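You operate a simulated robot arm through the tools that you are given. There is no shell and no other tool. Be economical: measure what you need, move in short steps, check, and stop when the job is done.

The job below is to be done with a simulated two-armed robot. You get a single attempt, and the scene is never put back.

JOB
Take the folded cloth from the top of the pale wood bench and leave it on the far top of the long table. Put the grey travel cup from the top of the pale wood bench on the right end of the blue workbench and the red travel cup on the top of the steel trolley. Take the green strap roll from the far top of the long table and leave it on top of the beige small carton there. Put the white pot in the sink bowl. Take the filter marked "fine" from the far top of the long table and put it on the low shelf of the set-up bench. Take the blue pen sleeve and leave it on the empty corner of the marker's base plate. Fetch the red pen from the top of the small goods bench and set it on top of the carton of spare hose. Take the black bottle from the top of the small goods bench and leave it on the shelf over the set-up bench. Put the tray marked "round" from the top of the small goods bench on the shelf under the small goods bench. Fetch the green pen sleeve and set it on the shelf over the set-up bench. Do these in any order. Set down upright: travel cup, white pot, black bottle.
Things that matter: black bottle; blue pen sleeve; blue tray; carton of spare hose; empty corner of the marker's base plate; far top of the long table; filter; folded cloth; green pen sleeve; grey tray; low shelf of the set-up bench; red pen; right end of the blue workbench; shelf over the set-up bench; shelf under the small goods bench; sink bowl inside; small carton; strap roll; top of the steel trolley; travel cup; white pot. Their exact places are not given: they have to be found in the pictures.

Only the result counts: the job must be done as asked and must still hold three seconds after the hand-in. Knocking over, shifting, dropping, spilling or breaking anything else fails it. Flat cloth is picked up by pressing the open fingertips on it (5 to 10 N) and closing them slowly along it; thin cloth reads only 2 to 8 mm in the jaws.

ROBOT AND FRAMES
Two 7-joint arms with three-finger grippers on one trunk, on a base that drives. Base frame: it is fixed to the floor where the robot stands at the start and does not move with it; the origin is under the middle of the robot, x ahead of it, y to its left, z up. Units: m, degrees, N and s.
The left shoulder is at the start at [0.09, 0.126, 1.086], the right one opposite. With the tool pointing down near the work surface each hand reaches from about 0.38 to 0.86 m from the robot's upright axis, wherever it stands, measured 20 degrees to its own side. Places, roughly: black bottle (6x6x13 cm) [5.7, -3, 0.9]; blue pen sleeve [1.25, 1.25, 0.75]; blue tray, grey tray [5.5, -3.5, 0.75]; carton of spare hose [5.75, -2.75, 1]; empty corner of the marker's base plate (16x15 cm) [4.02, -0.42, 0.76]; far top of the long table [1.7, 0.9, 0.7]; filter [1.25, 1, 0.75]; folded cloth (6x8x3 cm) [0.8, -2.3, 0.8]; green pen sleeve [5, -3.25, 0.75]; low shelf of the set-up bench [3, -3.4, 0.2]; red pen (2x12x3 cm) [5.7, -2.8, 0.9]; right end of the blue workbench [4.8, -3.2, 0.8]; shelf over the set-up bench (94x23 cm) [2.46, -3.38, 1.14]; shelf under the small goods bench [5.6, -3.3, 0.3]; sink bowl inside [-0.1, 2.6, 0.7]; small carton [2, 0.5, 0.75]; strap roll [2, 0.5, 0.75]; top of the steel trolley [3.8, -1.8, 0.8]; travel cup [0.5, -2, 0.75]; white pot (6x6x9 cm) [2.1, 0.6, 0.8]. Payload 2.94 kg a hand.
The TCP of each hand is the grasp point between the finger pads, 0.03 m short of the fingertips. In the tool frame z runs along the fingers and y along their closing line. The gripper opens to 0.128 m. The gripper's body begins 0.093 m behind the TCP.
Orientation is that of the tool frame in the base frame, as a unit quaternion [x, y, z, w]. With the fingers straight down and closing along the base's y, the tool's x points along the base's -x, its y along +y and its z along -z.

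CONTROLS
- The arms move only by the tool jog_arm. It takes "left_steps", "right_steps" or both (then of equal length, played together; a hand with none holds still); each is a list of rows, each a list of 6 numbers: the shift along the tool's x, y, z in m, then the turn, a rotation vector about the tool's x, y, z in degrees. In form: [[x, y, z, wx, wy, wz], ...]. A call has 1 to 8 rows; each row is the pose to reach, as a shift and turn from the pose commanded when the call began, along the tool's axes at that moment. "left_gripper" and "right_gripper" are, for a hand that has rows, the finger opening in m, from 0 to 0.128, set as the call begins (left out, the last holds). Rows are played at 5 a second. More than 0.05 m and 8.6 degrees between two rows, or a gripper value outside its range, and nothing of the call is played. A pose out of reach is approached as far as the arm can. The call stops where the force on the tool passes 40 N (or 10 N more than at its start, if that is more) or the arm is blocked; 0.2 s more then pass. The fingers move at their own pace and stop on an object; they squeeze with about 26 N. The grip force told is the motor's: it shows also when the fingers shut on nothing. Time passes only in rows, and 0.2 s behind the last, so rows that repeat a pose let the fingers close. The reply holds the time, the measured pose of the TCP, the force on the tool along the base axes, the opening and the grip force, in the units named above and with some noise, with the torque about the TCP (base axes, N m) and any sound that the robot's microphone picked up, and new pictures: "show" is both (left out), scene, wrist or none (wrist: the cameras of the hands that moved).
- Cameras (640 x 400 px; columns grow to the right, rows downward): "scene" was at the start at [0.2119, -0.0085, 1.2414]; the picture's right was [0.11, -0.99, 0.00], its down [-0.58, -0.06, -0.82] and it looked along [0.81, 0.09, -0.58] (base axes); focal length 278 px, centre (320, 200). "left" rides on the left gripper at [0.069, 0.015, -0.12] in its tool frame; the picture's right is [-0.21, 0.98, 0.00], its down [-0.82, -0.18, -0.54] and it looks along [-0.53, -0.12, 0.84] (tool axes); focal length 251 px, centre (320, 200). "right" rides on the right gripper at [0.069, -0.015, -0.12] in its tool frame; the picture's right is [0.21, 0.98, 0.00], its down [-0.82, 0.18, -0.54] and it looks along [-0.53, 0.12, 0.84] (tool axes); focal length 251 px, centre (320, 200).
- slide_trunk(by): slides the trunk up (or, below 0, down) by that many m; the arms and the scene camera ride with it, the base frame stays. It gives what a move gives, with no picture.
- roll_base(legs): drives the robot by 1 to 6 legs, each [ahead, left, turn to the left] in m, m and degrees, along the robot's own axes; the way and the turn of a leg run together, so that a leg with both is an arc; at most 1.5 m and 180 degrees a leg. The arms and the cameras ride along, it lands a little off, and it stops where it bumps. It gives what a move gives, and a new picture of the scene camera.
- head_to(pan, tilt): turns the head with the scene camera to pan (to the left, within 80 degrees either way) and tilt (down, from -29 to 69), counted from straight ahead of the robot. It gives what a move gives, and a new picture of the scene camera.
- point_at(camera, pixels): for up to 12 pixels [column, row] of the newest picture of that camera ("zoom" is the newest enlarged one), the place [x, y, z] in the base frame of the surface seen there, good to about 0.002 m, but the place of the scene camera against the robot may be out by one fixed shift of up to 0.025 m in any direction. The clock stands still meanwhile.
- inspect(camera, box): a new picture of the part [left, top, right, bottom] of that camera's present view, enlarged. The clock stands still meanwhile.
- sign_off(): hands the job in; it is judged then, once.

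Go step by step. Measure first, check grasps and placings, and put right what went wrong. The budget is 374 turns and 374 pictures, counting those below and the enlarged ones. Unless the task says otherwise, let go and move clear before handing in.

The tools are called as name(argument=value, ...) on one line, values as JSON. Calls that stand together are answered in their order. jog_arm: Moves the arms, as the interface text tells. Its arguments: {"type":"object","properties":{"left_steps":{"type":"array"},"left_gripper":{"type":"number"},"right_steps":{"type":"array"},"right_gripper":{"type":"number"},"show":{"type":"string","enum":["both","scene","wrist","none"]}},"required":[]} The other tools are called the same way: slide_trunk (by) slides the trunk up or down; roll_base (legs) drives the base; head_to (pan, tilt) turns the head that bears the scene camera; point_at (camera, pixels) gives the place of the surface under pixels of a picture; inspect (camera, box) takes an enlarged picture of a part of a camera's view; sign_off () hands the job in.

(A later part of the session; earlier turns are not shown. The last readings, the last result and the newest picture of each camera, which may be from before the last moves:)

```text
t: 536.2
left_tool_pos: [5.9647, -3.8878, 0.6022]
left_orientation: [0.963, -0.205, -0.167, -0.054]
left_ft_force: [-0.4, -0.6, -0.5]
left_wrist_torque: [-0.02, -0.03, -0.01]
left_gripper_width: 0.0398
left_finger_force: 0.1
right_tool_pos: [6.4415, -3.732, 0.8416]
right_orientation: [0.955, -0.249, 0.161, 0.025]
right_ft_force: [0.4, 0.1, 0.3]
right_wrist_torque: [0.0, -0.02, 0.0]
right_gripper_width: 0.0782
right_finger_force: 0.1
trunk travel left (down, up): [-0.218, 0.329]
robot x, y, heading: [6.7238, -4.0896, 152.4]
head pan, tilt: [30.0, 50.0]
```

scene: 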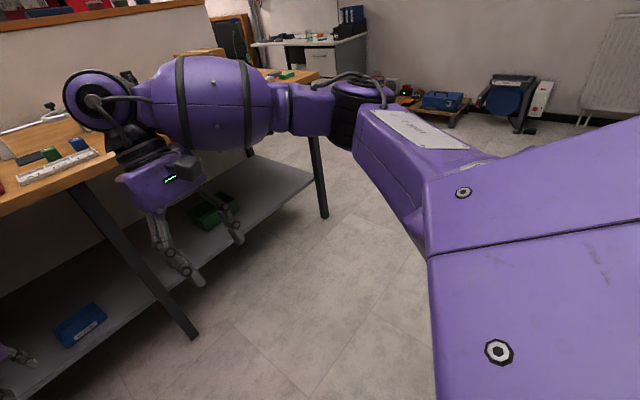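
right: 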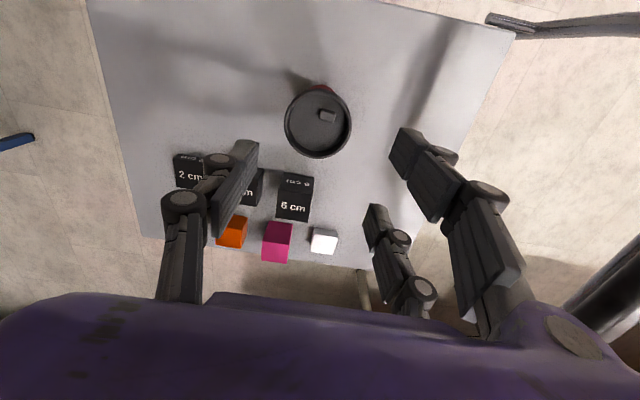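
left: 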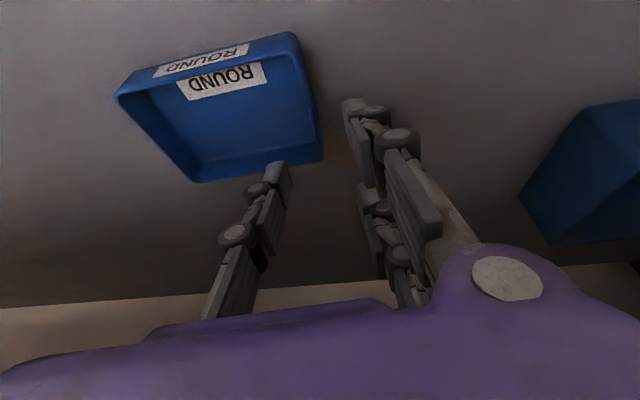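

The head also fails to turn: the head/upper body is probably caught by the lamp arm behind. Lower the trunk and move forward to free it.

slide_trunk(by=-0.15)

roll_base(legs=[[0.12, 0, 0]])

head_to(pan=0, tilt=40)

```text
t: 538.0
left_tool_pos: [5.9152, -3.8642, 0.2672]
left_orientation: [0.977, -0.207, -0.039, -0.023]
left_ft_force: [0.1, 0.2, 0.2]
left_wrist_torque: [0.01, 0.0, -0.01]
left_gripper_width: 0.04
left_finger_force: 0.0
right_tool_pos: [6.3388, -3.6843, 0.6592]
right_orientation: [0.943, -0.246, 0.22, 0.037]
right_ft_force: [-1.1, -0.2, 0.2]
right_wrist_torque: [-0.01, -0.01, -0.01]
right_gripper_width: 0.0779
right_finger_force: 0.1
trunk travel left (down, up): [-0.068, 0.479]
robot x, y, heading: [6.7238, -4.0881, 152.5]
head pan, tilt: [30.0, 50.0]
```

```text
t: 539.2
left_tool_pos: [5.8055, -3.8099, 0.2654]
left_orientation: [0.978, -0.206, -0.04, -0.023]
left_ft_force: [-0.2, 0.1, -0.4]
left_wrist_torque: [-0.03, 0.0, 0.02]
left_gripper_width: 0.04
left_finger_force: 0.1
right_tool_pos: [6.2298, -3.6287, 0.658]
right_orientation: [0.943, -0.244, 0.222, 0.037]
right_ft_force: [-0.1, 0.4, -1.1]
right_wrist_torque: [0.01, -0.06, -0.03]
right_gripper_width: 0.0779
right_finger_force: 0.0
trunk travel left (down, up): [-0.068, 0.479]
robot x, y, heading: [6.615, -4.0312, 152.5]
head pan, tilt: [30.0, 50.0]
```

scene: 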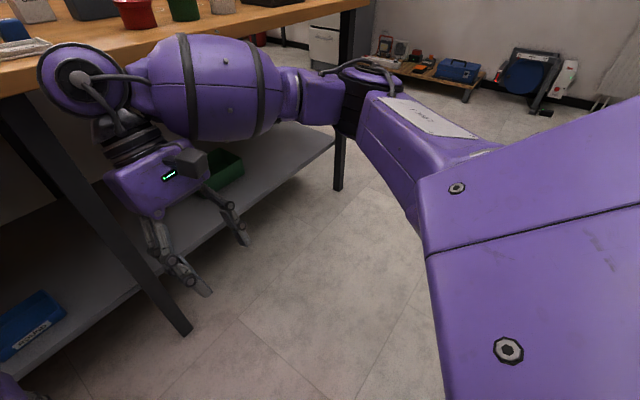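

```text
t: 540.2
left_tool_pos: [5.8063, -3.81, 0.2663]
left_orientation: [0.977, -0.206, -0.04, -0.022]
left_ft_force: [0.2, 0.2, 0.0]
left_wrist_torque: [-0.01, -0.03, -0.05]
left_gripper_width: 0.0401
left_finger_force: 0.1
right_tool_pos: [6.2287, -3.6284, 0.6576]
right_orientation: [0.943, -0.244, 0.222, 0.035]
right_ft_force: [-0.1, -0.7, 0.1]
right_wrist_torque: [0.04, -0.01, 0.01]
right_gripper_width: 0.078
right_finger_force: 0.0
trunk travel left (down, up): [-0.068, 0.479]
robot x, y, heading: [6.6131, -4.0282, 152.6]
head pan, tilt: [0.0, 40.0]
```

scene: 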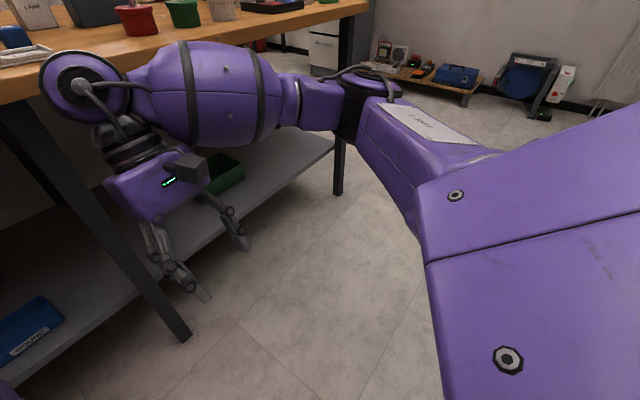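

Try freeing the arms: pull the left hand back from under the bench and straighten the right hand, then retry the head.

jog_arm(left_steps=[[0.04, 0, 0, 0, 0, 0], [0.08, 0, 0, 0, 0, 0], [0.12, 0, 0, 0, 0, 0], [0.16, 0, 0, 0, 0, 0], [0.2, 0, 0, 0, 0, 0]], right_steps=[[0, 0, 0, 0, -5, 0], [0, 0, 0, 0, -10, 0], [0, 0, 0, 0, -15, 0], [0, 0, 0, 0, -20, 0], [0, 0, 0, 0, -25, 0]], show="wrist")

head_to(pan=10, tilt=20)

```text
t: 541.4
left_tool_pos: [5.8729, -3.824, 0.172]
left_orientation: [0.978, -0.205, -0.039, -0.023]
left_ft_force: [-0.4, -0.1, 0.9]
left_wrist_torque: [0.02, -0.01, -0.01]
left_gripper_width: 0.04
left_finger_force: 0.1
left hand out of reach, approached as far as the arm can: row 1, 2, 3, 4, 5
right_tool_pos: [6.2303, -3.6281, 0.6578]
right_orientation: [0.969, -0.246, 0.013, -0.018]
right_ft_force: [0.4, 0.2, 1.7]
right_wrist_torque: [-0.02, -0.01, 0.0]
right_gripper_width: 0.078
right_finger_force: 0.0
trunk travel left (down, up): [-0.068, 0.479]
robot x, y, heading: [6.615, -4.0334, 152.6]
head pan, tilt: [0.0, 40.0]
```

right: 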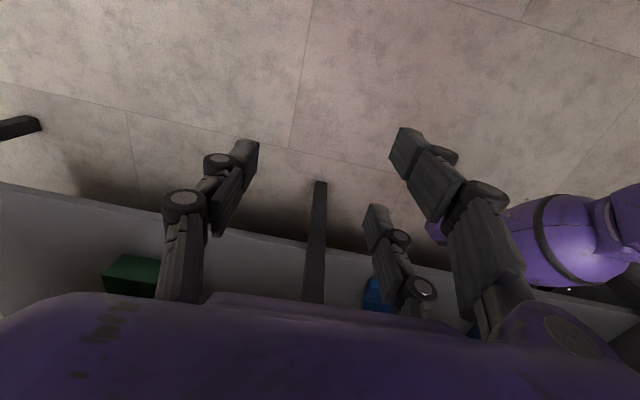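
left: 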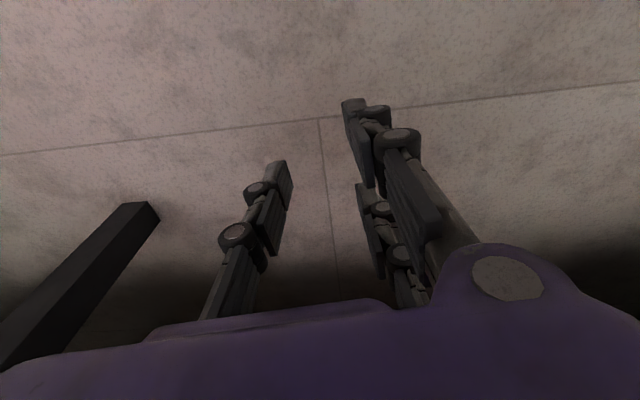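

```text
t: 542.2
left_tool_pos: [5.8726, -3.8235, 0.1706]
left_orientation: [0.978, -0.206, -0.037, -0.022]
left_ft_force: [0.6, -0.5, -0.5]
left_wrist_torque: [-0.01, 0.01, 0.03]
left_gripper_width: 0.0399
left_finger_force: 0.0
right_tool_pos: [6.2303, -3.6298, 0.6578]
right_orientation: [0.969, -0.246, 0.012, -0.018]
right_ft_force: [1.5, 0.6, 1.1]
right_wrist_torque: [-0.01, -0.02, 0.02]
right_gripper_width: 0.0781
right_finger_force: 0.0
trunk travel left (down, up): [-0.068, 0.479]
robot x, y, heading: [6.6155, -4.0313, 152.5]
head pan, tilt: [10.0, 20.0]
```

scene: 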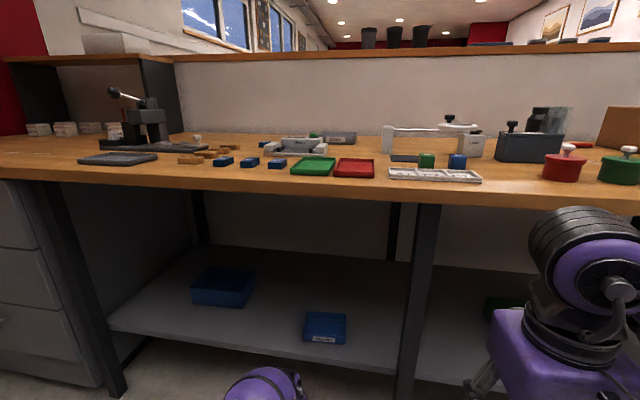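

The head is free and nothing looks disturbed. Check how close the right elbow (590,240) is to the bench edge.

point_at(camera="scene", pixels=[[590, 240], [560, 220], [620, 300], [520, 330], [262, 390], [500, 190], [600, 210], [285, 380]])

```text
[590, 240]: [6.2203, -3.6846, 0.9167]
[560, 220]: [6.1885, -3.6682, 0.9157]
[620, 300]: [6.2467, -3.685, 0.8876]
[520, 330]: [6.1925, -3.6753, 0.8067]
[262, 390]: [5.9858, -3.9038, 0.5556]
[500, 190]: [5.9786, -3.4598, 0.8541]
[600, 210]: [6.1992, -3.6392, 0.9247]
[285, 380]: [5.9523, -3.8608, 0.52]
```

Both arms are well clear of the edge now. Raise the trunk stepwise.

slide_trunk(by=0.2)

slide_trunk(by=0.17)

head_to(pan=0, tilt=40)

```text
t: 544.4
left_tool_pos: [5.8185, -3.7952, 0.5142]
left_orientation: [0.969, -0.204, -0.127, -0.047]
left_ft_force: [0.9, 0.2, -0.2]
left_wrist_torque: [-0.02, 0.04, -0.02]
left_gripper_width: 0.0401
left_finger_force: 0.1
right_tool_pos: [6.2282, -3.6283, 0.8575]
right_orientation: [0.969, -0.246, 0.013, -0.018]
right_ft_force: [1.1, -0.2, -0.5]
right_wrist_torque: [0.03, 0.0, 0.01]
right_gripper_width: 0.0779
right_finger_force: 0.1
trunk travel left (down, up): [-0.268, 0.279]
robot x, y, heading: [6.6188, -4.03, 152.6]
head pan, tilt: [10.0, 20.0]
```

```text
t: 545.5
left_tool_pos: [5.7965, -3.7864, 0.669]
left_orientation: [0.964, -0.204, -0.164, -0.053]
left_ft_force: [-12.3, 6.2, -19.1]
left_wrist_torque: [-1.74, -1.16, 0.5]
left_gripper_width: 0.0398
left_finger_force: 0.0
right_tool_pos: [6.2285, -3.627, 0.9657]
right_orientation: [0.969, -0.247, 0.009, -0.02]
right_ft_force: [0.1, -0.7, -0.5]
right_wrist_torque: [0.06, 0.02, -0.01]
right_gripper_width: 0.0781
right_finger_force: 0.0
trunk travel left (down, up): [-0.371, 0.176]
robot x, y, heading: [6.6132, -4.034, 152.7]
head pan, tilt: [10.0, 20.0]
stopped: the force on the tool passed its limit at 184 N (the readings are from after the stop); the commanded pose is now the measured one
```

```text
t: 546.4
left_tool_pos: [5.7976, -3.7867, 0.67]
left_orientation: [0.964, -0.205, -0.163, -0.053]
left_ft_force: [2.9, -1.8, -13.4]
left_wrist_torque: [0.05, 0.92, -0.2]
left_gripper_width: 0.04
left_finger_force: 0.1
right_tool_pos: [6.2283, -3.6279, 0.9653]
right_orientation: [0.969, -0.246, 0.008, -0.018]
right_ft_force: [-0.8, 0.3, 0.0]
right_wrist_torque: [-0.04, 0.0, 0.0]
right_gripper_width: 0.0781
right_finger_force: 0.0
trunk travel left (down, up): [-0.371, 0.176]
robot x, y, heading: [6.616, -4.0336, 152.3]
head pan, tilt: [0.0, 40.0]
```

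scene: 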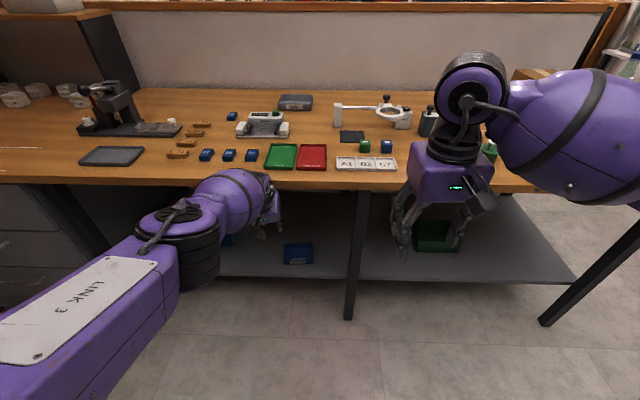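

The left hand drifted forward and its top met the bench's underside; items look undisturbed. Lower slightly, back the base 0.2, then raise.

slide_trunk(by=-0.06)

roll_base(legs=[[-0.2, 0, 0]])

slide_trunk(by=0.12)

```text
t: 547.4
left_tool_pos: [5.7967, -3.7863, 0.6121]
left_orientation: [0.963, -0.205, -0.165, -0.054]
left_ft_force: [-0.2, -0.2, 1.0]
left_wrist_torque: [-0.01, 0.0, -0.03]
left_gripper_width: 0.0398
left_finger_force: 0.1
right_tool_pos: [6.2297, -3.6283, 0.9035]
right_orientation: [0.969, -0.246, 0.007, -0.019]
right_ft_force: [0.3, 0.2, -0.1]
right_wrist_torque: [-0.03, -0.02, 0.02]
right_gripper_width: 0.078
right_finger_force: 0.0
trunk travel left (down, up): [-0.311, 0.236]
robot x, y, heading: [6.6128, -4.0309, 152.3]
head pan, tilt: [0.0, 40.0]
```

```text
t: 549.0
left_tool_pos: [5.9665, -3.8736, 0.606]
left_orientation: [0.964, -0.204, -0.163, -0.053]
left_ft_force: [-0.5, -0.2, 0.5]
left_wrist_torque: [0.03, -0.02, 0.01]
left_gripper_width: 0.0396
left_finger_force: 0.0
right_tool_pos: [6.3961, -3.7147, 0.902]
right_orientation: [0.969, -0.248, 0.011, -0.018]
right_ft_force: [0.0, -0.2, -0.9]
right_wrist_torque: [0.05, 0.0, 0.01]
right_gripper_width: 0.0781
right_finger_force: 0.1
trunk travel left (down, up): [-0.311, 0.236]
robot x, y, heading: [6.7886, -4.1242, 152.6]
head pan, tilt: [0.0, 40.0]
stopped in leg 1: the robot was blocked; the commanded pose is now the measured one
```

scene: 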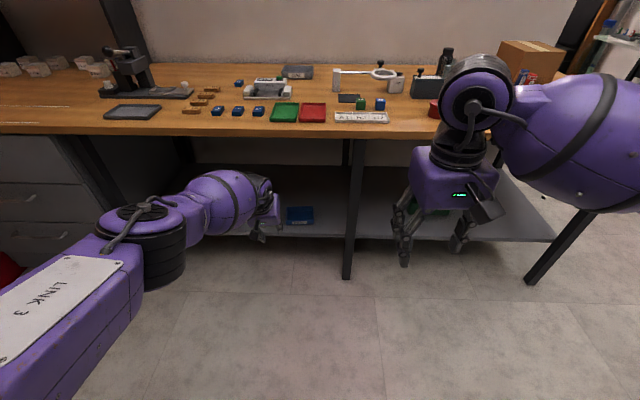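

```text
t: 550.5
left_tool_pos: [5.9499, -3.8673, 0.7932]
left_orientation: [0.956, -0.202, -0.203, -0.064]
left_ft_force: [0.2, 0.4, 0.2]
left_wrist_torque: [0.02, -0.04, 0.01]
left_gripper_width: 0.0399
left_finger_force: 0.1
right_tool_pos: [6.4022, -3.7183, 1.0247]
right_orientation: [0.969, -0.247, 0.008, -0.02]
right_ft_force: [-0.3, 0.3, 0.4]
right_wrist_torque: [0.0, -0.01, 0.0]
right_gripper_width: 0.0778
right_finger_force: 0.1
trunk travel left (down, up): [-0.431, 0.116]
robot x, y, heading: [6.7887, -4.1242, 153.0]
head pan, tilt: [0.0, 40.0]
```

Trunk is up now. Raise the left hand above bench height and straighten it.

jog_arm(left_steps=[[-0.016, 0, -0.036, 0, 3, 0], [-0.032, 0, -0.072, 0, 6, 0], [-0.048, 0, -0.108, 0, 9, 0], [-0.064, 0, -0.144, 0, 12, 0], [-0.08, 0, -0.18, 0, 15, 0], [-0.096, 0, -0.216, 0, 18, 0], [-0.112, 0, -0.252, 0, 21, 0], [-0.125, 0, -0.28, 0, 24, 0]], show="none")

head_to(pan=70, tilt=45)

```text
t: 552.3
left_tool_pos: [6.0098, -3.9221, 1.1432]
left_orientation: [0.977, -0.214, -0.001, -0.019]
left_ft_force: [2.4, -0.1, -2.8]
left_wrist_torque: [-0.04, 0.13, 0.0]
left_gripper_width: 0.0399
left_finger_force: 0.0
left hand out of reach, approached as far as the arm can: row 4, 5, 6, 7, 8
right_tool_pos: [6.4047, -3.7162, 1.0273]
right_orientation: [0.969, -0.247, 0.004, -0.017]
right_ft_force: [0.8, 1.0, 1.5]
right_wrist_torque: [-0.06, 0.13, -0.03]
right_gripper_width: 0.0782
right_finger_force: 0.4
trunk travel left (down, up): [-0.431, 0.116]
robot x, y, heading: [6.7863, -4.1202, 152.6]
head pan, tilt: [0.0, 40.0]
```

```text
t: 553.7
left_tool_pos: [6.0039, -3.9247, 1.14]
left_orientation: [0.977, -0.212, -0.001, -0.02]
left_ft_force: [0.9, 0.1, 0.2]
left_wrist_torque: [-0.02, -0.03, 0.0]
left_gripper_width: 0.0396
left_finger_force: 0.1
right_tool_pos: [6.4022, -3.7189, 1.0249]
right_orientation: [0.969, -0.247, 0.009, -0.019]
right_ft_force: [-0.9, 0.1, 0.2]
right_wrist_torque: [-0.01, -0.04, 0.0]
right_gripper_width: 0.0779
right_finger_force: 0.1
trunk travel left (down, up): [-0.431, 0.116]
robot x, y, heading: [6.7866, -4.1194, 152.8]
head pan, tilt: [70.0, 45.0]
```

scene: 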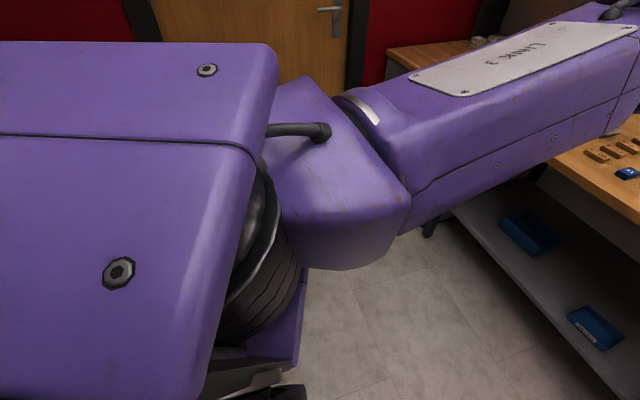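

Everything's free. Next the bottle: raise the right hand and drive to stand before it (u≈7.28, v≈0).

jog_arm(right_steps=[[0, 0, -0.04, 0, 0, 0], [0, 0, -0.08, 0, 0, 0], [0, 0, -0.11, 0, 0, 0]], right_gripper=0.1, show="none")

roll_base(legs=[[0.3, -0.31, -1.5], [0.32, 0, 0]])

inspect(camera="right", box=[0, 0, 640, 400])

```text
t: 554.5
left_tool_pos: [6.0056, -3.9256, 1.1398]
left_orientation: [0.977, -0.211, 0.0, -0.02]
left_ft_force: [0.5, -0.9, -0.3]
left_wrist_torque: [0.03, -0.04, -0.02]
left_gripper_width: 0.0397
left_finger_force: 0.1
right_tool_pos: [6.4007, -3.7221, 1.1335]
right_orientation: [0.969, -0.247, 0.007, -0.019]
right_ft_force: [0.4, -0.1, 0.1]
right_wrist_torque: [-0.02, 0.06, 0.01]
right_gripper_width: 0.1001
right_finger_force: 0.1
trunk travel left (down, up): [-0.431, 0.116]
robot x, y, heading: [6.7881, -4.1222, 152.7]
head pan, tilt: [70.0, 45.0]
```

```text
t: 559.5
left_tool_pos: [5.6127, -3.3473, 1.1411]
left_orientation: [0.974, -0.224, 0.0, -0.02]
left_ft_force: [0.8, 1.2, 0.3]
left_wrist_torque: [0.0, -0.03, -0.03]
left_gripper_width: 0.0398
left_finger_force: 0.1
right_tool_pos: [6.013, -3.1555, 1.1339]
right_orientation: [0.966, -0.258, 0.008, -0.019]
right_ft_force: [0.0, 0.7, 0.5]
right_wrist_torque: [0.03, 0.02, -0.01]
right_gripper_width: 0.0998
right_finger_force: 0.1
trunk travel left (down, up): [-0.431, 0.116]
robot x, y, heading: [6.3878, -3.5644, 150.9]
head pan, tilt: [70.0, 45.0]
```

scene: 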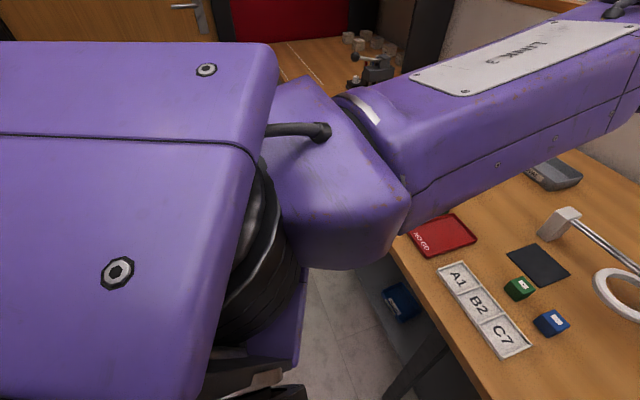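

```text
1.00 times, centred on (320, 200) of right (not enlarged: the box is as wide or as high as the picture)
```

zoom: 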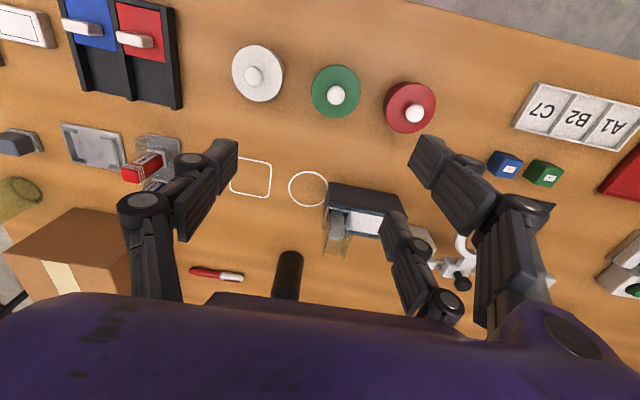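

Bottle (289,270), pen (217,273) and carton (70,255) are visible; measure them.

point_at(camera="zoom", pixels=[[289, 260], [287, 290], [278, 285], [300, 285], [195, 272], [242, 278], [217, 275], [72, 210], [10, 252], [75, 292], [128, 228], [340, 225]])

```text
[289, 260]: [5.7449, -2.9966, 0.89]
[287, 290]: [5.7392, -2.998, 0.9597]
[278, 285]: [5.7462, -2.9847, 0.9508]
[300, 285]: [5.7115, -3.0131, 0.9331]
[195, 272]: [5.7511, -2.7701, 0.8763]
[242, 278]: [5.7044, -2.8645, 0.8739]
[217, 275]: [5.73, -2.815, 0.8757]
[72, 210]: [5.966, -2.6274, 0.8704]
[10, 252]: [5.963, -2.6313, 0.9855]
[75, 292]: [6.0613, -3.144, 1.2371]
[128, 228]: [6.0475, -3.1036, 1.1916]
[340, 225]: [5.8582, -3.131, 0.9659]
```

Bottle centre ≈(5.718,−2.985). Move the right hand above it with a 20° forward tilt.

jog_arm(right_steps=[[-0.043, 0, 0.005, 0, -2.5, 0], [-0.086, -0.001, 0.01, 0, -5, 0], [-0.129, -0.002, 0.015, 0, -7.5, 0], [-0.172, -0.003, 0.02, 0, -10, 0], [-0.215, -0.004, 0.03, 0, -12.5, 0], [-0.258, -0.005, 0.04, 0, -15, 0], [-0.3, -0.005, 0.05, 0, -17.5, 0], [-0.3407, -0.0056, 0.06, 0, -20, 0]], show="wrist")

```text
t: 561.3
left_tool_pos: [5.6109, -3.35, 1.1393]
left_orientation: [0.974, -0.224, 0.001, -0.022]
left_ft_force: [-0.2, -0.4, -1.0]
left_wrist_torque: [0.06, -0.04, -0.02]
left_gripper_width: 0.0397
left_finger_force: 0.0
right_tool_pos: [5.7193, -2.9785, 1.0721]
right_orientation: [0.953, -0.25, -0.16, -0.064]
right_ft_force: [0.2, 0.4, 0.0]
right_wrist_torque: [0.01, -0.03, -0.03]
right_gripper_width: 0.0998
right_finger_force: 0.1
trunk travel left (down, up): [-0.431, 0.116]
robot x, y, heading: [6.3918, -3.5689, 151.0]
head pan, tilt: [70.0, 45.0]
```

right: 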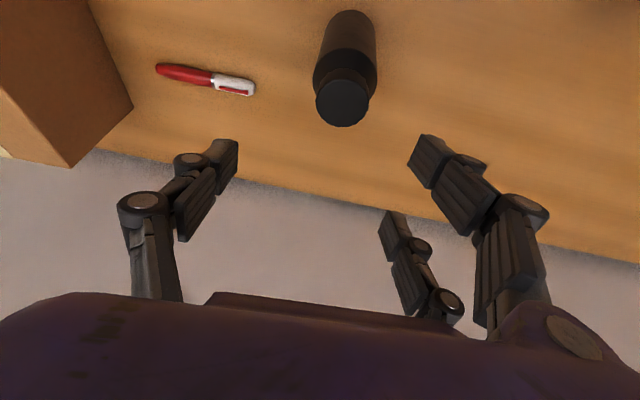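

point_at(camera="right", pixels=[[342, 103], [318, 105], [367, 100], [342, 125], [345, 80], [158, 68], [252, 91], [205, 80], [130, 107], [72, 165], [85, 10], [20, 90]])

```text
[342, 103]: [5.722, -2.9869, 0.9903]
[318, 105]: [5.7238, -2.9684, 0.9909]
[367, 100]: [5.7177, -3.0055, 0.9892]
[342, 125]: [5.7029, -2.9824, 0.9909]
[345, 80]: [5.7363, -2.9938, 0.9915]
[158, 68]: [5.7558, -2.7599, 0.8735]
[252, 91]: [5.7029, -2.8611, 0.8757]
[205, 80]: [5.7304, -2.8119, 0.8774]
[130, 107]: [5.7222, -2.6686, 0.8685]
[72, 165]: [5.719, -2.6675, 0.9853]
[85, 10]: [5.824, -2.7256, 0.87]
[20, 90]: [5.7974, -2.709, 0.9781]
```

Cap centre (5.721,−2.987). Descend vertically to z≈0.908 and grip.

jog_arm(right_steps=[[0.016, 0.0066, 0.038, 0, 0, 0], [0.032, 0.0066, 0.076, 0, 0, 0], [0.047, 0.0066, 0.114, 0, 0, 0], [0.0626, 0.0066, 0.1517, 0, 0, 0], [0.0626, 0.0066, 0.1517, 0, 0, 0]], show="none")

jog_arm(right_steps=[[0, 0, 0, 0, 0, 0], [0, 0, 0, 0, 0, 0], [0, 0, 0, 0, 0, 0], [-0.002, 0, -0.005, 0, 0, 0], [-0.007, 0, -0.019, 0, 0, 0]], right_gripper=0.04, show="wrist")

```text
t: 562.5
left_tool_pos: [5.6133, -3.3494, 1.1413]
left_orientation: [0.974, -0.225, -0.001, -0.02]
left_ft_force: [0.1, 0.4, 0.1]
left_wrist_torque: [0.02, 0.01, -0.06]
left_gripper_width: 0.0399
left_finger_force: 0.1
right_tool_pos: [5.7297, -2.9845, 0.9074]
right_orientation: [0.952, -0.252, -0.16, -0.063]
right_ft_force: [-0.3, 0.4, 1.0]
right_wrist_torque: [0.04, 0.04, -0.02]
right_gripper_width: 0.0999
right_finger_force: 0.0
trunk travel left (down, up): [-0.431, 0.116]
robot x, y, heading: [6.391, -3.5659, 150.9]
head pan, tilt: [70.0, 45.0]
```

```text
t: 563.7
left_tool_pos: [5.6121, -3.3484, 1.1413]
left_orientation: [0.974, -0.225, 0.0, -0.02]
left_ft_force: [-1.3, -0.4, 0.8]
left_wrist_torque: [-0.01, -0.02, 0.0]
left_gripper_width: 0.0399
left_finger_force: 0.1
right_tool_pos: [5.7294, -2.9833, 0.928]
right_orientation: [0.952, -0.252, -0.159, -0.064]
right_ft_force: [-0.5, -0.3, -1.6]
right_wrist_torque: [0.01, -0.01, -0.02]
right_gripper_width: 0.0504
right_finger_force: 25.6
trunk travel left (down, up): [-0.431, 0.116]
robot x, y, heading: [6.3856, -3.5659, 151.2]
head pan, tilt: [70.0, 45.0]
```

right: 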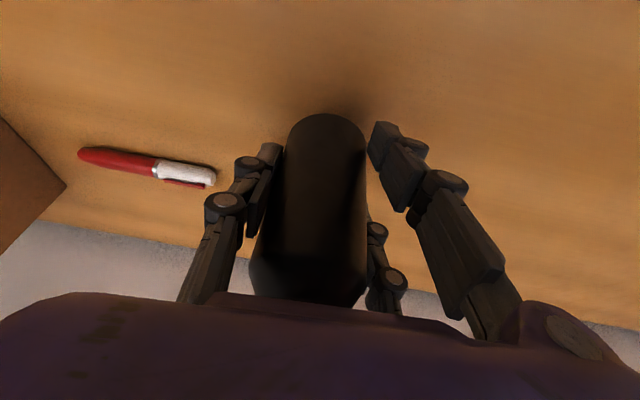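

Held (50 mm, 26 N). Lift on slowly to clear, and retract over the bench.

jog_arm(right_steps=[[-0.009, 0, -0.023, 0, 0, 0], [-0.018, 0, -0.047, 0, 0, 0], [-0.027, 0, -0.07, 0, 0, 0], [-0.038, 0, -0.1, 0, 0, 0], [-0.049, 0, -0.131, 0, 0, 0], [-0.056, 0, -0.15, 0, 0, 0], [-0.02, 0, -0.164, 0, 0, 0], [0.017, 0, -0.178, 0, 0, 0]], right_gripper=0.03, show="wrist")

```text
t: 565.5
left_tool_pos: [5.6138, -3.3483, 1.1417]
left_orientation: [0.974, -0.224, 0.0, -0.021]
left_ft_force: [-0.2, -0.4, -0.7]
left_wrist_torque: [0.04, 0.01, -0.02]
left_gripper_width: 0.0401
left_finger_force: 0.1
right_tool_pos: [5.7933, -3.0262, 1.0899]
right_orientation: [0.952, -0.253, -0.16, -0.064]
right_ft_force: [1.1, -0.3, -0.9]
right_wrist_torque: [0.01, -0.02, -0.04]
right_gripper_width: 0.0508
right_finger_force: 25.6
trunk travel left (down, up): [-0.431, 0.116]
robot x, y, heading: [6.3894, -3.5699, 151.2]
head pan, tilt: [70.0, 45.0]
```

right: 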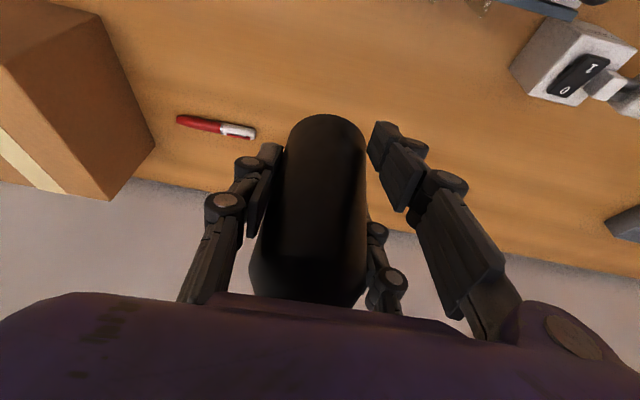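

Bottle is secure. Now drive around to the bench's right end to fetch the pen with the left hand.

roll_base(legs=[[-0.28, 0, 0], [0, -1.42, 0], [0, 0, 89], [0, -1.3, 0]])

head_to(pan=5, tilt=40)

```text
t: 593.1
left_tool_pos: [6.0627, -2.5971, 1.1415]
left_orientation: [0.857, 0.516, -0.014, -0.015]
left_ft_force: [-0.8, -0.5, 0.4]
left_wrist_torque: [-0.05, -0.08, 0.01]
left_gripper_width: 0.0398
left_finger_force: 0.1
right_tool_pos: [5.7602, -2.4131, 1.0887]
right_orientation: [0.853, 0.493, -0.156, 0.071]
right_ft_force: [9.8, -4.9, 1.6]
right_wrist_torque: [0.57, 1.04, 0.08]
right_gripper_width: 0.0509
right_finger_force: 26.2
trunk travel left (down, up): [-0.431, 0.116]
robot x, y, heading: [6.3069, -1.8266, -120.8]
head pan, tilt: [70.0, 45.0]
stopped in leg 4: the force on the tool passed its limit at 46 N (the readings are from after the stop); the commanded pose is now the measured one
```

scene: 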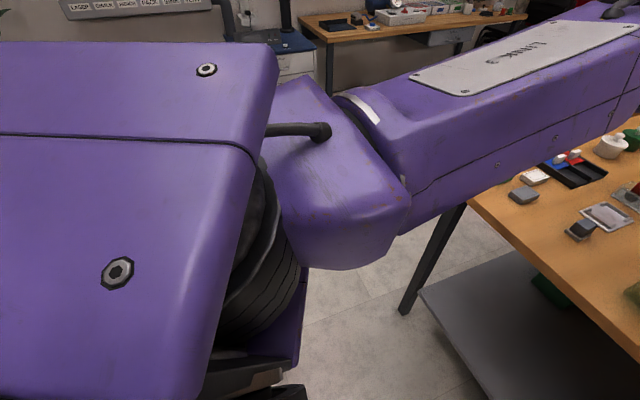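

```text
t: 594.4
left_tool_pos: [6.0655, -2.5997, 1.1402]
left_orientation: [0.857, 0.515, -0.014, -0.015]
left_ft_force: [-0.4, 0.1, -0.1]
left_wrist_torque: [0.0, -0.03, -0.01]
left_gripper_width: 0.0396
left_finger_force: 0.1
right_tool_pos: [5.7608, -2.4127, 1.0883]
right_orientation: [0.855, 0.491, -0.156, 0.068]
right_ft_force: [15.5, -9.1, -0.5]
right_wrist_torque: [0.94, 1.7, 0.05]
right_gripper_width: 0.051
right_finger_force: 26.0
trunk travel left (down, up): [-0.431, 0.116]
robot x, y, heading: [6.3054, -1.8287, -120.6]
head pan, tilt: [5.0, 40.0]
```

scene: 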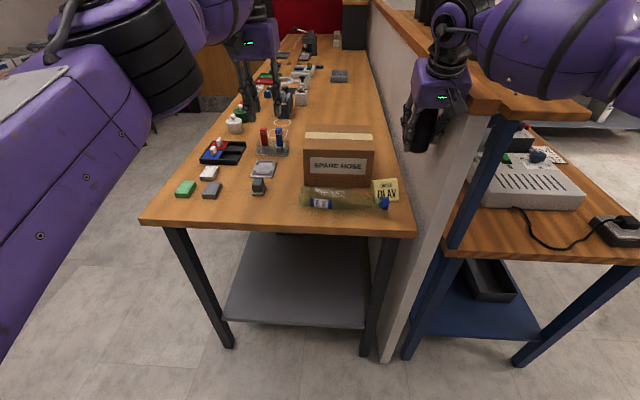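

The right hand touched the partition and the clear bottle near the carton seems to lie now. Move left off the partition and look closely.

roll_base(legs=[[-0.05, 0.12, 1.5]])

inspect(camera="scene", box=[230, 90, 430, 240])

```text
t: 596.1
left_tool_pos: [6.2087, -2.6211, 1.1417]
left_orientation: [0.851, 0.525, -0.014, -0.015]
left_ft_force: [-0.1, 0.3, 0.2]
left_wrist_torque: [0.0, 0.02, 0.0]
left_gripper_width: 0.0399
left_finger_force: 0.0
right_tool_pos: [5.899, -2.4417, 1.0879]
right_orientation: [0.849, 0.501, -0.153, 0.071]
right_ft_force: [0.5, 0.2, -1.1]
right_wrist_torque: [0.03, 0.02, -0.01]
right_gripper_width: 0.051
right_finger_force: 26.0
trunk travel left (down, up): [-0.431, 0.116]
robot x, y, heading: [6.4334, -1.8418, -119.5]
head pan, tilt: [5.0, 40.0]
```

scene: 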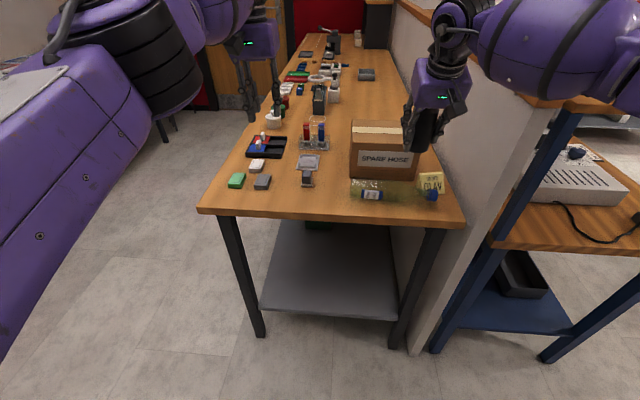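

```text
2.67 times, centred on (330, 165) of scene
```

zoom: 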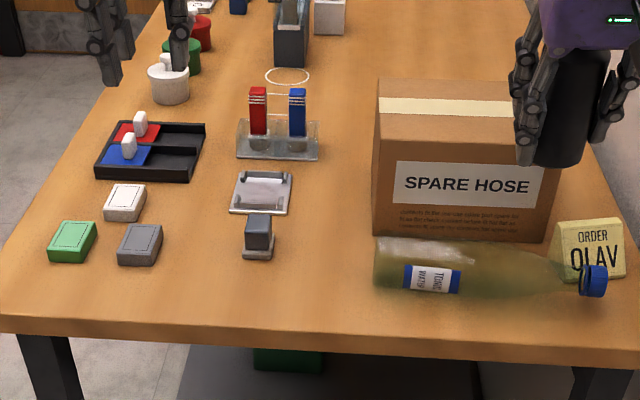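

The tonic bottle lies on its side, cap to the right. I must stand it up again. Measure it.

point_at(camera="zoom", pixels=[[378, 262], [430, 268], [430, 245], [480, 265], [600, 280], [590, 270], [400, 290], [380, 245], [455, 100], [380, 95], [545, 112], [375, 220]])

```text
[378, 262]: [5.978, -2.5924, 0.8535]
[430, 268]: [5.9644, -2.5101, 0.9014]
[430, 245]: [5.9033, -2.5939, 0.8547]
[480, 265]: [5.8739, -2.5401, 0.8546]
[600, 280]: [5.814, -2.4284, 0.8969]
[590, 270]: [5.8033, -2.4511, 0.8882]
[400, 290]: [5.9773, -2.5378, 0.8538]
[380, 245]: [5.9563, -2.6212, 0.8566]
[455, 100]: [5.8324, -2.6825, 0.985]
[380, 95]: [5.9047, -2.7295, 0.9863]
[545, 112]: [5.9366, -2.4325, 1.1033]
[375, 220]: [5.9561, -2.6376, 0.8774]
```

Plan: left hand (turned −90°) grips the lying bottle, then rotates it upright. First retract the right hand, turn the left, and shift the base.

jog_arm(left_steps=[[0, 0, 0, 0, 0, -8.5], [0, 0, 0, 0, 0, -17], [0, 0, 0, 0, 0, -25.5], [0, 0, 0, 0, 0, -34], [0, 0, 0, 0, 0, -42.5], [0, 0, 0, 0, 0, -51], [0, 0, 0, 0, 0, -59.5], [0, 0, 0, 0, 0, -68]], right_steps=[[0.038, 0, -0.014, 0, 0, 0], [0.076, 0, -0.028, 0, 0, 0], [0.114, 0, -0.042, 0, 0, 0], [0.152, 0, -0.056, 0, 0, 0], [0.19, 0, -0.07, 0, 0, 0], [0.228, 0, -0.084, 0, 0, 0], [0.266, 0, -0.098, 0, 0, 0], [0.3, 0, -0.11, 0, 0, 0]], left_gripper=0.085, show="none")

roll_base(legs=[[0.12, -0.1, 0]])

jog_arm(left_steps=[[0, 0, 0, 0, 0, -8], [0, 0, 0, 0, 0, -16], [0, 0, 0, 0, 0, -22], [0, 0, 0, 0, 0, -22]], show="wrist")

```text
t: 597.9
left_tool_pos: [6.2088, -2.6201, 1.141]
left_orientation: [0.41, 0.912, -0.005, -0.02]
left_ft_force: [0.2, 0.4, 0.4]
left_wrist_torque: [0.02, 0.02, -0.03]
left_gripper_width: 0.0849
left_finger_force: 0.0
right_tool_pos: [6.0563, -2.159, 1.091]
right_orientation: [0.849, 0.499, -0.156, 0.071]
right_ft_force: [0.7, -0.3, -2.2]
right_wrist_torque: [-0.05, -0.03, 0.01]
right_gripper_width: 0.0512
right_finger_force: 26.5
trunk travel left (down, up): [-0.431, 0.116]
robot x, y, heading: [6.4343, -1.8465, -119.4]
head pan, tilt: [5.0, 40.0]
```

```text
t: 599.5
left_tool_pos: [6.0634, -2.6738, 1.1405]
left_orientation: [0.412, 0.911, -0.005, -0.021]
left_ft_force: [0.7, 1.0, 0.3]
left_wrist_torque: [0.0, 0.02, -0.03]
left_gripper_width: 0.0849
left_finger_force: 0.0
right_tool_pos: [5.9101, -2.2123, 1.0902]
right_orientation: [0.849, 0.499, -0.155, 0.071]
right_ft_force: [1.3, -1.3, -1.0]
right_wrist_torque: [0.03, 0.01, 0.01]
right_gripper_width: 0.0507
right_finger_force: 26.1
trunk travel left (down, up): [-0.431, 0.116]
robot x, y, heading: [6.2899, -1.8971, -119.6]
head pan, tilt: [5.0, 40.0]
```

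scene: 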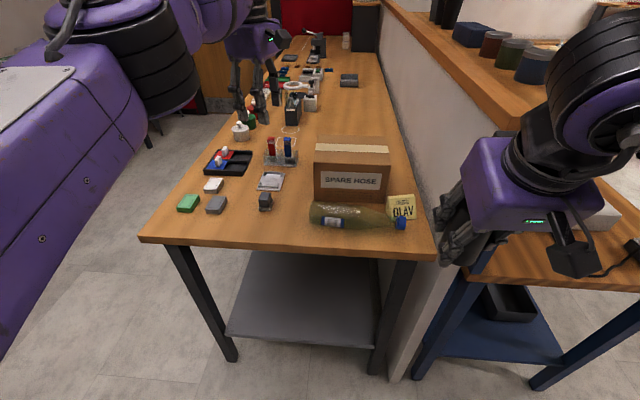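

```text
t: 600.5
left_tool_pos: [6.0634, -2.6733, 1.1413]
left_orientation: [0.23, 0.973, 0.0, -0.02]
left_ft_force: [0.1, 0.3, -0.5]
left_wrist_torque: [0.02, 0.02, 0.0]
left_gripper_width: 0.085
left_finger_force: 0.2
right_tool_pos: [5.9096, -2.2124, 1.0909]
right_orientation: [0.849, 0.499, -0.156, 0.072]
right_ft_force: [-0.1, 0.1, -1.2]
right_wrist_torque: [0.02, 0.01, -0.01]
right_gripper_width: 0.051
right_finger_force: 25.9
trunk travel left (down, up): [-0.431, 0.116]
robot x, y, heading: [6.2906, -1.9008, -119.4]
head pan, tilt: [5.0, 40.0]
```

left: 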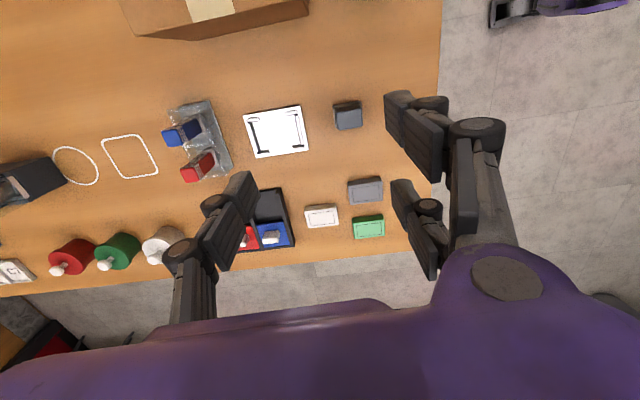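

Move the left hand over the lying bottle's middle.

jog_arm(left_steps=[[0.04, 0.016, 0.02, 0, 0, 0], [0.08, 0.032, 0.04, 0, 0, 0], [0.12, 0.048, 0.06, 0, 0, 0], [0.16, 0.064, 0.08, 0, 0, 0], [0.1915, 0.0785, 0.1, 0, 0, 0]], show="wrist")

```text
t: 601.7
left_tool_pos: [5.9232, -2.5158, 1.0465]
left_orientation: [0.229, 0.973, 0.0, -0.021]
left_ft_force: [0.5, -0.3, -0.7]
left_wrist_torque: [0.03, 0.0, -0.02]
left_gripper_width: 0.0851
left_finger_force: 0.1
right_tool_pos: [5.909, -2.2119, 1.0895]
right_orientation: [0.849, 0.5, -0.154, 0.072]
right_ft_force: [-0.3, -0.4, -1.1]
right_wrist_torque: [0.03, 0.04, 0.03]
right_gripper_width: 0.0513
right_finger_force: 26.2
trunk travel left (down, up): [-0.431, 0.116]
robot x, y, heading: [6.2913, -1.894, -119.6]
head pan, tilt: [5.0, 40.0]
```

left: 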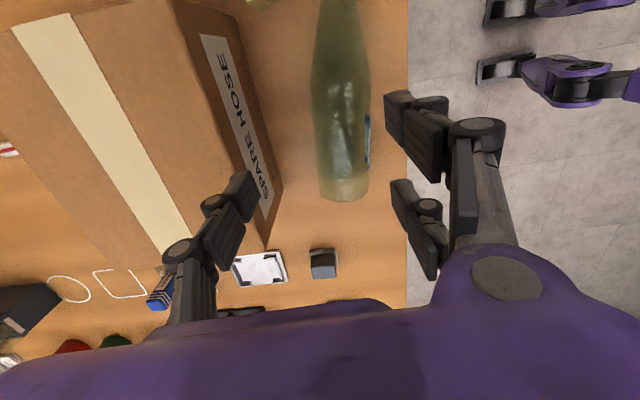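

Bottle axis is ~24 mm back of the TCP and yawed 12°. Correct, descend to z≈0.893 and close.

jog_arm(left_steps=[[0, 0.012, 0.02, 0, 0, 6], [0, 0.024, 0.05, 0, 0, 12], [0, 0.024, 0.09, 0, 0, 12], [0, 0.024, 0.13, 0, 0, 12], [0, 0.024, 0.153, 0, 0, 12], [0, 0.024, 0.153, 0, 0, 12]], show="wrist")

jog_arm(left_steps=[[0, 0, 0, 0, 0, 0], [0, 0, 0, 0, 0, 0], [0, 0, 0, 0, 0, 0], [0, 0, -0.01, 0, 0, 0], [0, 0, -0.03, 0, 0, 0]], left_gripper=0.03, show="wrist")

```text
t: 603.1
left_tool_pos: [5.9272, -2.4929, 0.8934]
left_orientation: [0.332, 0.943, -0.002, -0.02]
left_ft_force: [0.0, 0.3, -0.4]
left_wrist_torque: [0.02, 0.01, 0.02]
left_gripper_width: 0.0847
left_finger_force: 0.1
right_tool_pos: [5.9097, -2.2128, 1.0902]
right_orientation: [0.849, 0.5, -0.155, 0.072]
right_ft_force: [-0.5, -0.5, -0.7]
right_wrist_torque: [0.03, -0.01, -0.03]
right_gripper_width: 0.051
right_finger_force: 25.7
trunk travel left (down, up): [-0.431, 0.116]
robot x, y, heading: [6.2902, -1.8975, -119.5]
head pan, tilt: [5.0, 40.0]
```

left: 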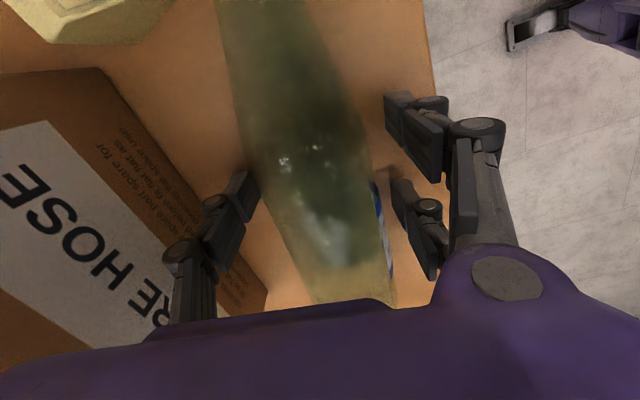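

```text
t: 604.3
left_tool_pos: [5.9283, -2.4921, 0.9235]
left_orientation: [0.331, 0.943, -0.002, -0.021]
left_ft_force: [-0.3, -0.3, -3.8]
left_wrist_torque: [0.01, 0.04, 0.01]
left_gripper_width: 0.0592
left_finger_force: 26.0
right_tool_pos: [5.9091, -2.2125, 1.0917]
right_orientation: [0.849, 0.5, -0.155, 0.072]
right_ft_force: [0.2, 0.7, -1.5]
right_wrist_torque: [0.0, 0.0, 0.0]
right_gripper_width: 0.0509
right_finger_force: 25.9
trunk travel left (down, up): [-0.431, 0.116]
robot x, y, heading: [6.2906, -1.8951, -119.6]
head pan, tilt: [5.0, 40.0]
```

left: 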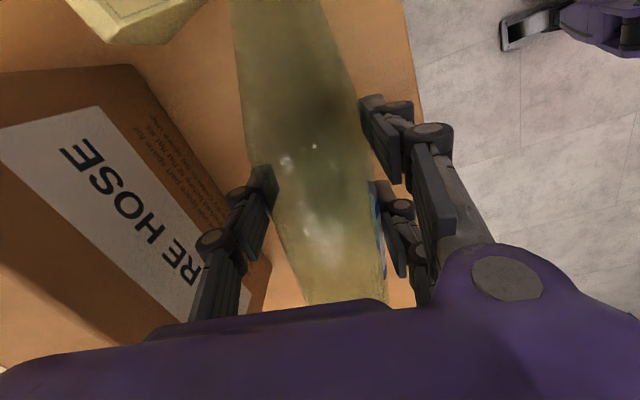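

Bottle held (3.8 N). Lift, yaw −23°, then rotate +90° about y to stand it upright in the air.

jog_arm(left_steps=[[0, 0, -0.04, 0, 0, -8], [0, 0, -0.08, 0, 0, -16], [0, 0, -0.12, 0, 0, -23], [0, 0, -0.14, 0, 0, -23]], show="none")

jog_arm(left_steps=[[0, 0, 0, 0, 8.5, 0], [0, 0, 0, 0, 17, 0], [0, 0, 0, 0, 25.5, 0], [0, 0, 0, 0, 34, 0], [0, 0, 0, 0, 42.5, 0], [0, 0, 0, 0, 51, 0], [0, 0, 0, 0, 59.5, 0], [0, 0, 0, 0, 68, 0]], show="none")

jog_arm(left_steps=[[0, 0, 0, 0, 8, 0], [0, 0, 0, 0, 16, 0], [0, 0, 0, 0, 22, 0], [0, 0, 0, 0, 22, 0]], show="scene")

```text
t: 605.3
left_tool_pos: [5.9336, -2.4942, 1.0668]
left_orientation: [0.135, 0.991, 0.002, -0.021]
left_ft_force: [-0.1, 0.1, -4.1]
left_wrist_torque: [0.0, 0.02, 0.0]
left_gripper_width: 0.0593
left_finger_force: 26.2
right_tool_pos: [5.909, -2.2125, 1.0907]
right_orientation: [0.849, 0.5, -0.154, 0.072]
right_ft_force: [-0.3, -0.2, -2.3]
right_wrist_torque: [0.0, -0.02, -0.01]
right_gripper_width: 0.0513
right_finger_force: 26.0
trunk travel left (down, up): [-0.431, 0.116]
robot x, y, heading: [6.2866, -1.8974, -119.2]
head pan, tilt: [5.0, 40.0]
```

```text
t: 607.1
left_tool_pos: [5.9354, -2.4946, 1.0658]
left_orientation: [0.111, 0.809, 0.078, -0.572]
left_ft_force: [0.4, -0.4, -3.0]
left_wrist_torque: [0.0, -0.05, -0.03]
left_gripper_width: 0.059
left_finger_force: 26.2
right_tool_pos: [5.9096, -2.2124, 1.0896]
right_orientation: [0.849, 0.499, -0.155, 0.071]
right_ft_force: [-0.2, -0.3, -1.0]
right_wrist_torque: [0.02, -0.02, 0.0]
right_gripper_width: 0.0509
right_finger_force: 26.1
trunk travel left (down, up): [-0.431, 0.116]
robot x, y, heading: [6.2906, -1.8986, -119.4]
head pan, tilt: [5.0, 40.0]
```

```text
t: 608.1
left_tool_pos: [5.9356, -2.495, 1.0659]
left_orientation: [-0.095, -0.686, -0.098, 0.715]
left_ft_force: [0.0, 0.1, -3.7]
left_wrist_torque: [0.0, -0.01, -0.02]
left_gripper_width: 0.0592
left_finger_force: 25.3
right_tool_pos: [5.9106, -2.2124, 1.0897]
right_orientation: [0.85, 0.499, -0.154, 0.071]
right_ft_force: [1.4, -0.2, -1.7]
right_wrist_torque: [-0.03, -0.02, 0.02]
right_gripper_width: 0.051
right_finger_force: 26.2
trunk travel left (down, up): [-0.431, 0.116]
robot x, y, heading: [6.2908, -1.896, -119.4]
head pan, tilt: [5.0, 40.0]
```

scene: 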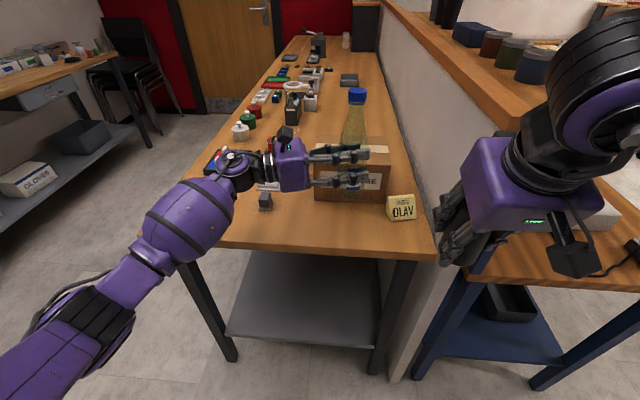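

The bottle is upright. Raise the trunk 0.1 for forearm clearance, then move it to its spot (≈5.985,−2.57) and lower.

slide_trunk(by=0.11)

jog_arm(left_steps=[[0, -0.02, -0.023, 0, 0, 0], [0, -0.04, -0.046, 0, 0, 0], [0, -0.055, -0.069, 0, 0, 0], [-0.04, -0.055, -0.069, 0, 0, 0], [-0.08, -0.055, -0.069, 0, 0, 0], [-0.12, -0.055, -0.069, 0, 0, 0], [-0.16, -0.055, -0.069, 0, 0, 0], [-0.195, -0.055, -0.069, 0, 0, 0]])

```text
t: 609.5
left_tool_pos: [5.935, -2.4945, 1.171]
left_orientation: [-0.093, -0.686, -0.1, 0.714]
left_ft_force: [0.3, -0.2, -4.4]
left_wrist_torque: [0.04, 0.04, -0.03]
left_gripper_width: 0.0593
left_finger_force: 25.6
right_tool_pos: [5.9097, -2.2125, 1.1983]
right_orientation: [0.85, 0.499, -0.154, 0.071]
right_ft_force: [-0.6, 0.5, -1.5]
right_wrist_torque: [0.04, 0.0, -0.03]
right_gripper_width: 0.0508
right_finger_force: 25.8
trunk travel left (down, up): [-0.541, 0.006]
robot x, y, heading: [6.2886, -1.8974, -119.4]
head pan, tilt: [5.0, 40.0]
```

```text
t: 611.3
left_tool_pos: [5.9876, -2.5342, 1.0334]
left_orientation: [-0.095, -0.686, -0.098, 0.715]
left_ft_force: [0.0, 0.4, -3.3]
left_wrist_torque: [-0.01, -0.01, 0.0]
left_gripper_width: 0.0593
left_finger_force: 26.1
left hand out of reach, approached as far as the arm can: row 5, 6, 7, 8
right_tool_pos: [5.9103, -2.2132, 1.2001]
right_orientation: [0.849, 0.499, -0.156, 0.072]
right_ft_force: [-0.1, -0.3, -1.4]
right_wrist_torque: [-0.02, 0.0, -0.02]
right_gripper_width: 0.0511
right_finger_force: 25.5
trunk travel left (down, up): [-0.541, 0.006]
robot x, y, heading: [6.2902, -1.8939, -119.5]
head pan, tilt: [5.0, 40.0]
```

scene: 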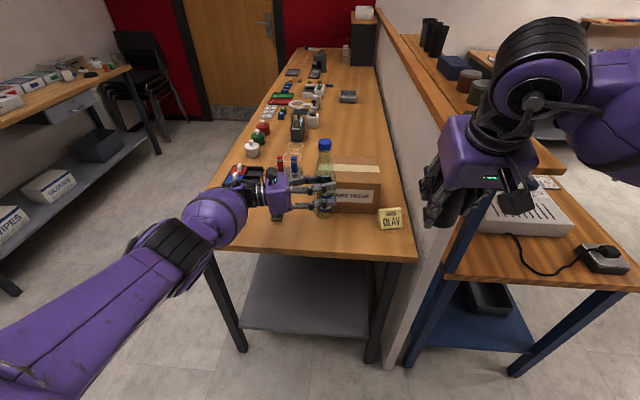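
left: 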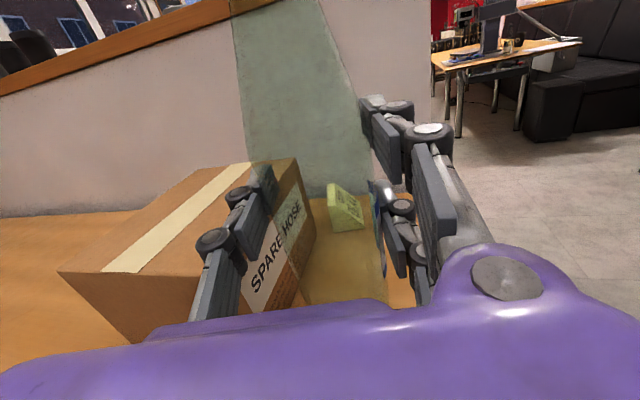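

Arm limit reached at z 1.033 (bottle base ≈7 cm above). Check forearm height over the bench corner before lowering the trunk.

point_at(camera="scene", pixels=[[215, 205], [205, 235], [235, 195], [190, 240], [220, 240], [323, 170], [325, 205]])

```text
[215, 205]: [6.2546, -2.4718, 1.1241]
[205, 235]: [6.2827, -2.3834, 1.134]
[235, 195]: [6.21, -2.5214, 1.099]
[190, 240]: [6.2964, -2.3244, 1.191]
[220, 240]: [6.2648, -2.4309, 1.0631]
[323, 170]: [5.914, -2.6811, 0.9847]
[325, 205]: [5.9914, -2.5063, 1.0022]
```

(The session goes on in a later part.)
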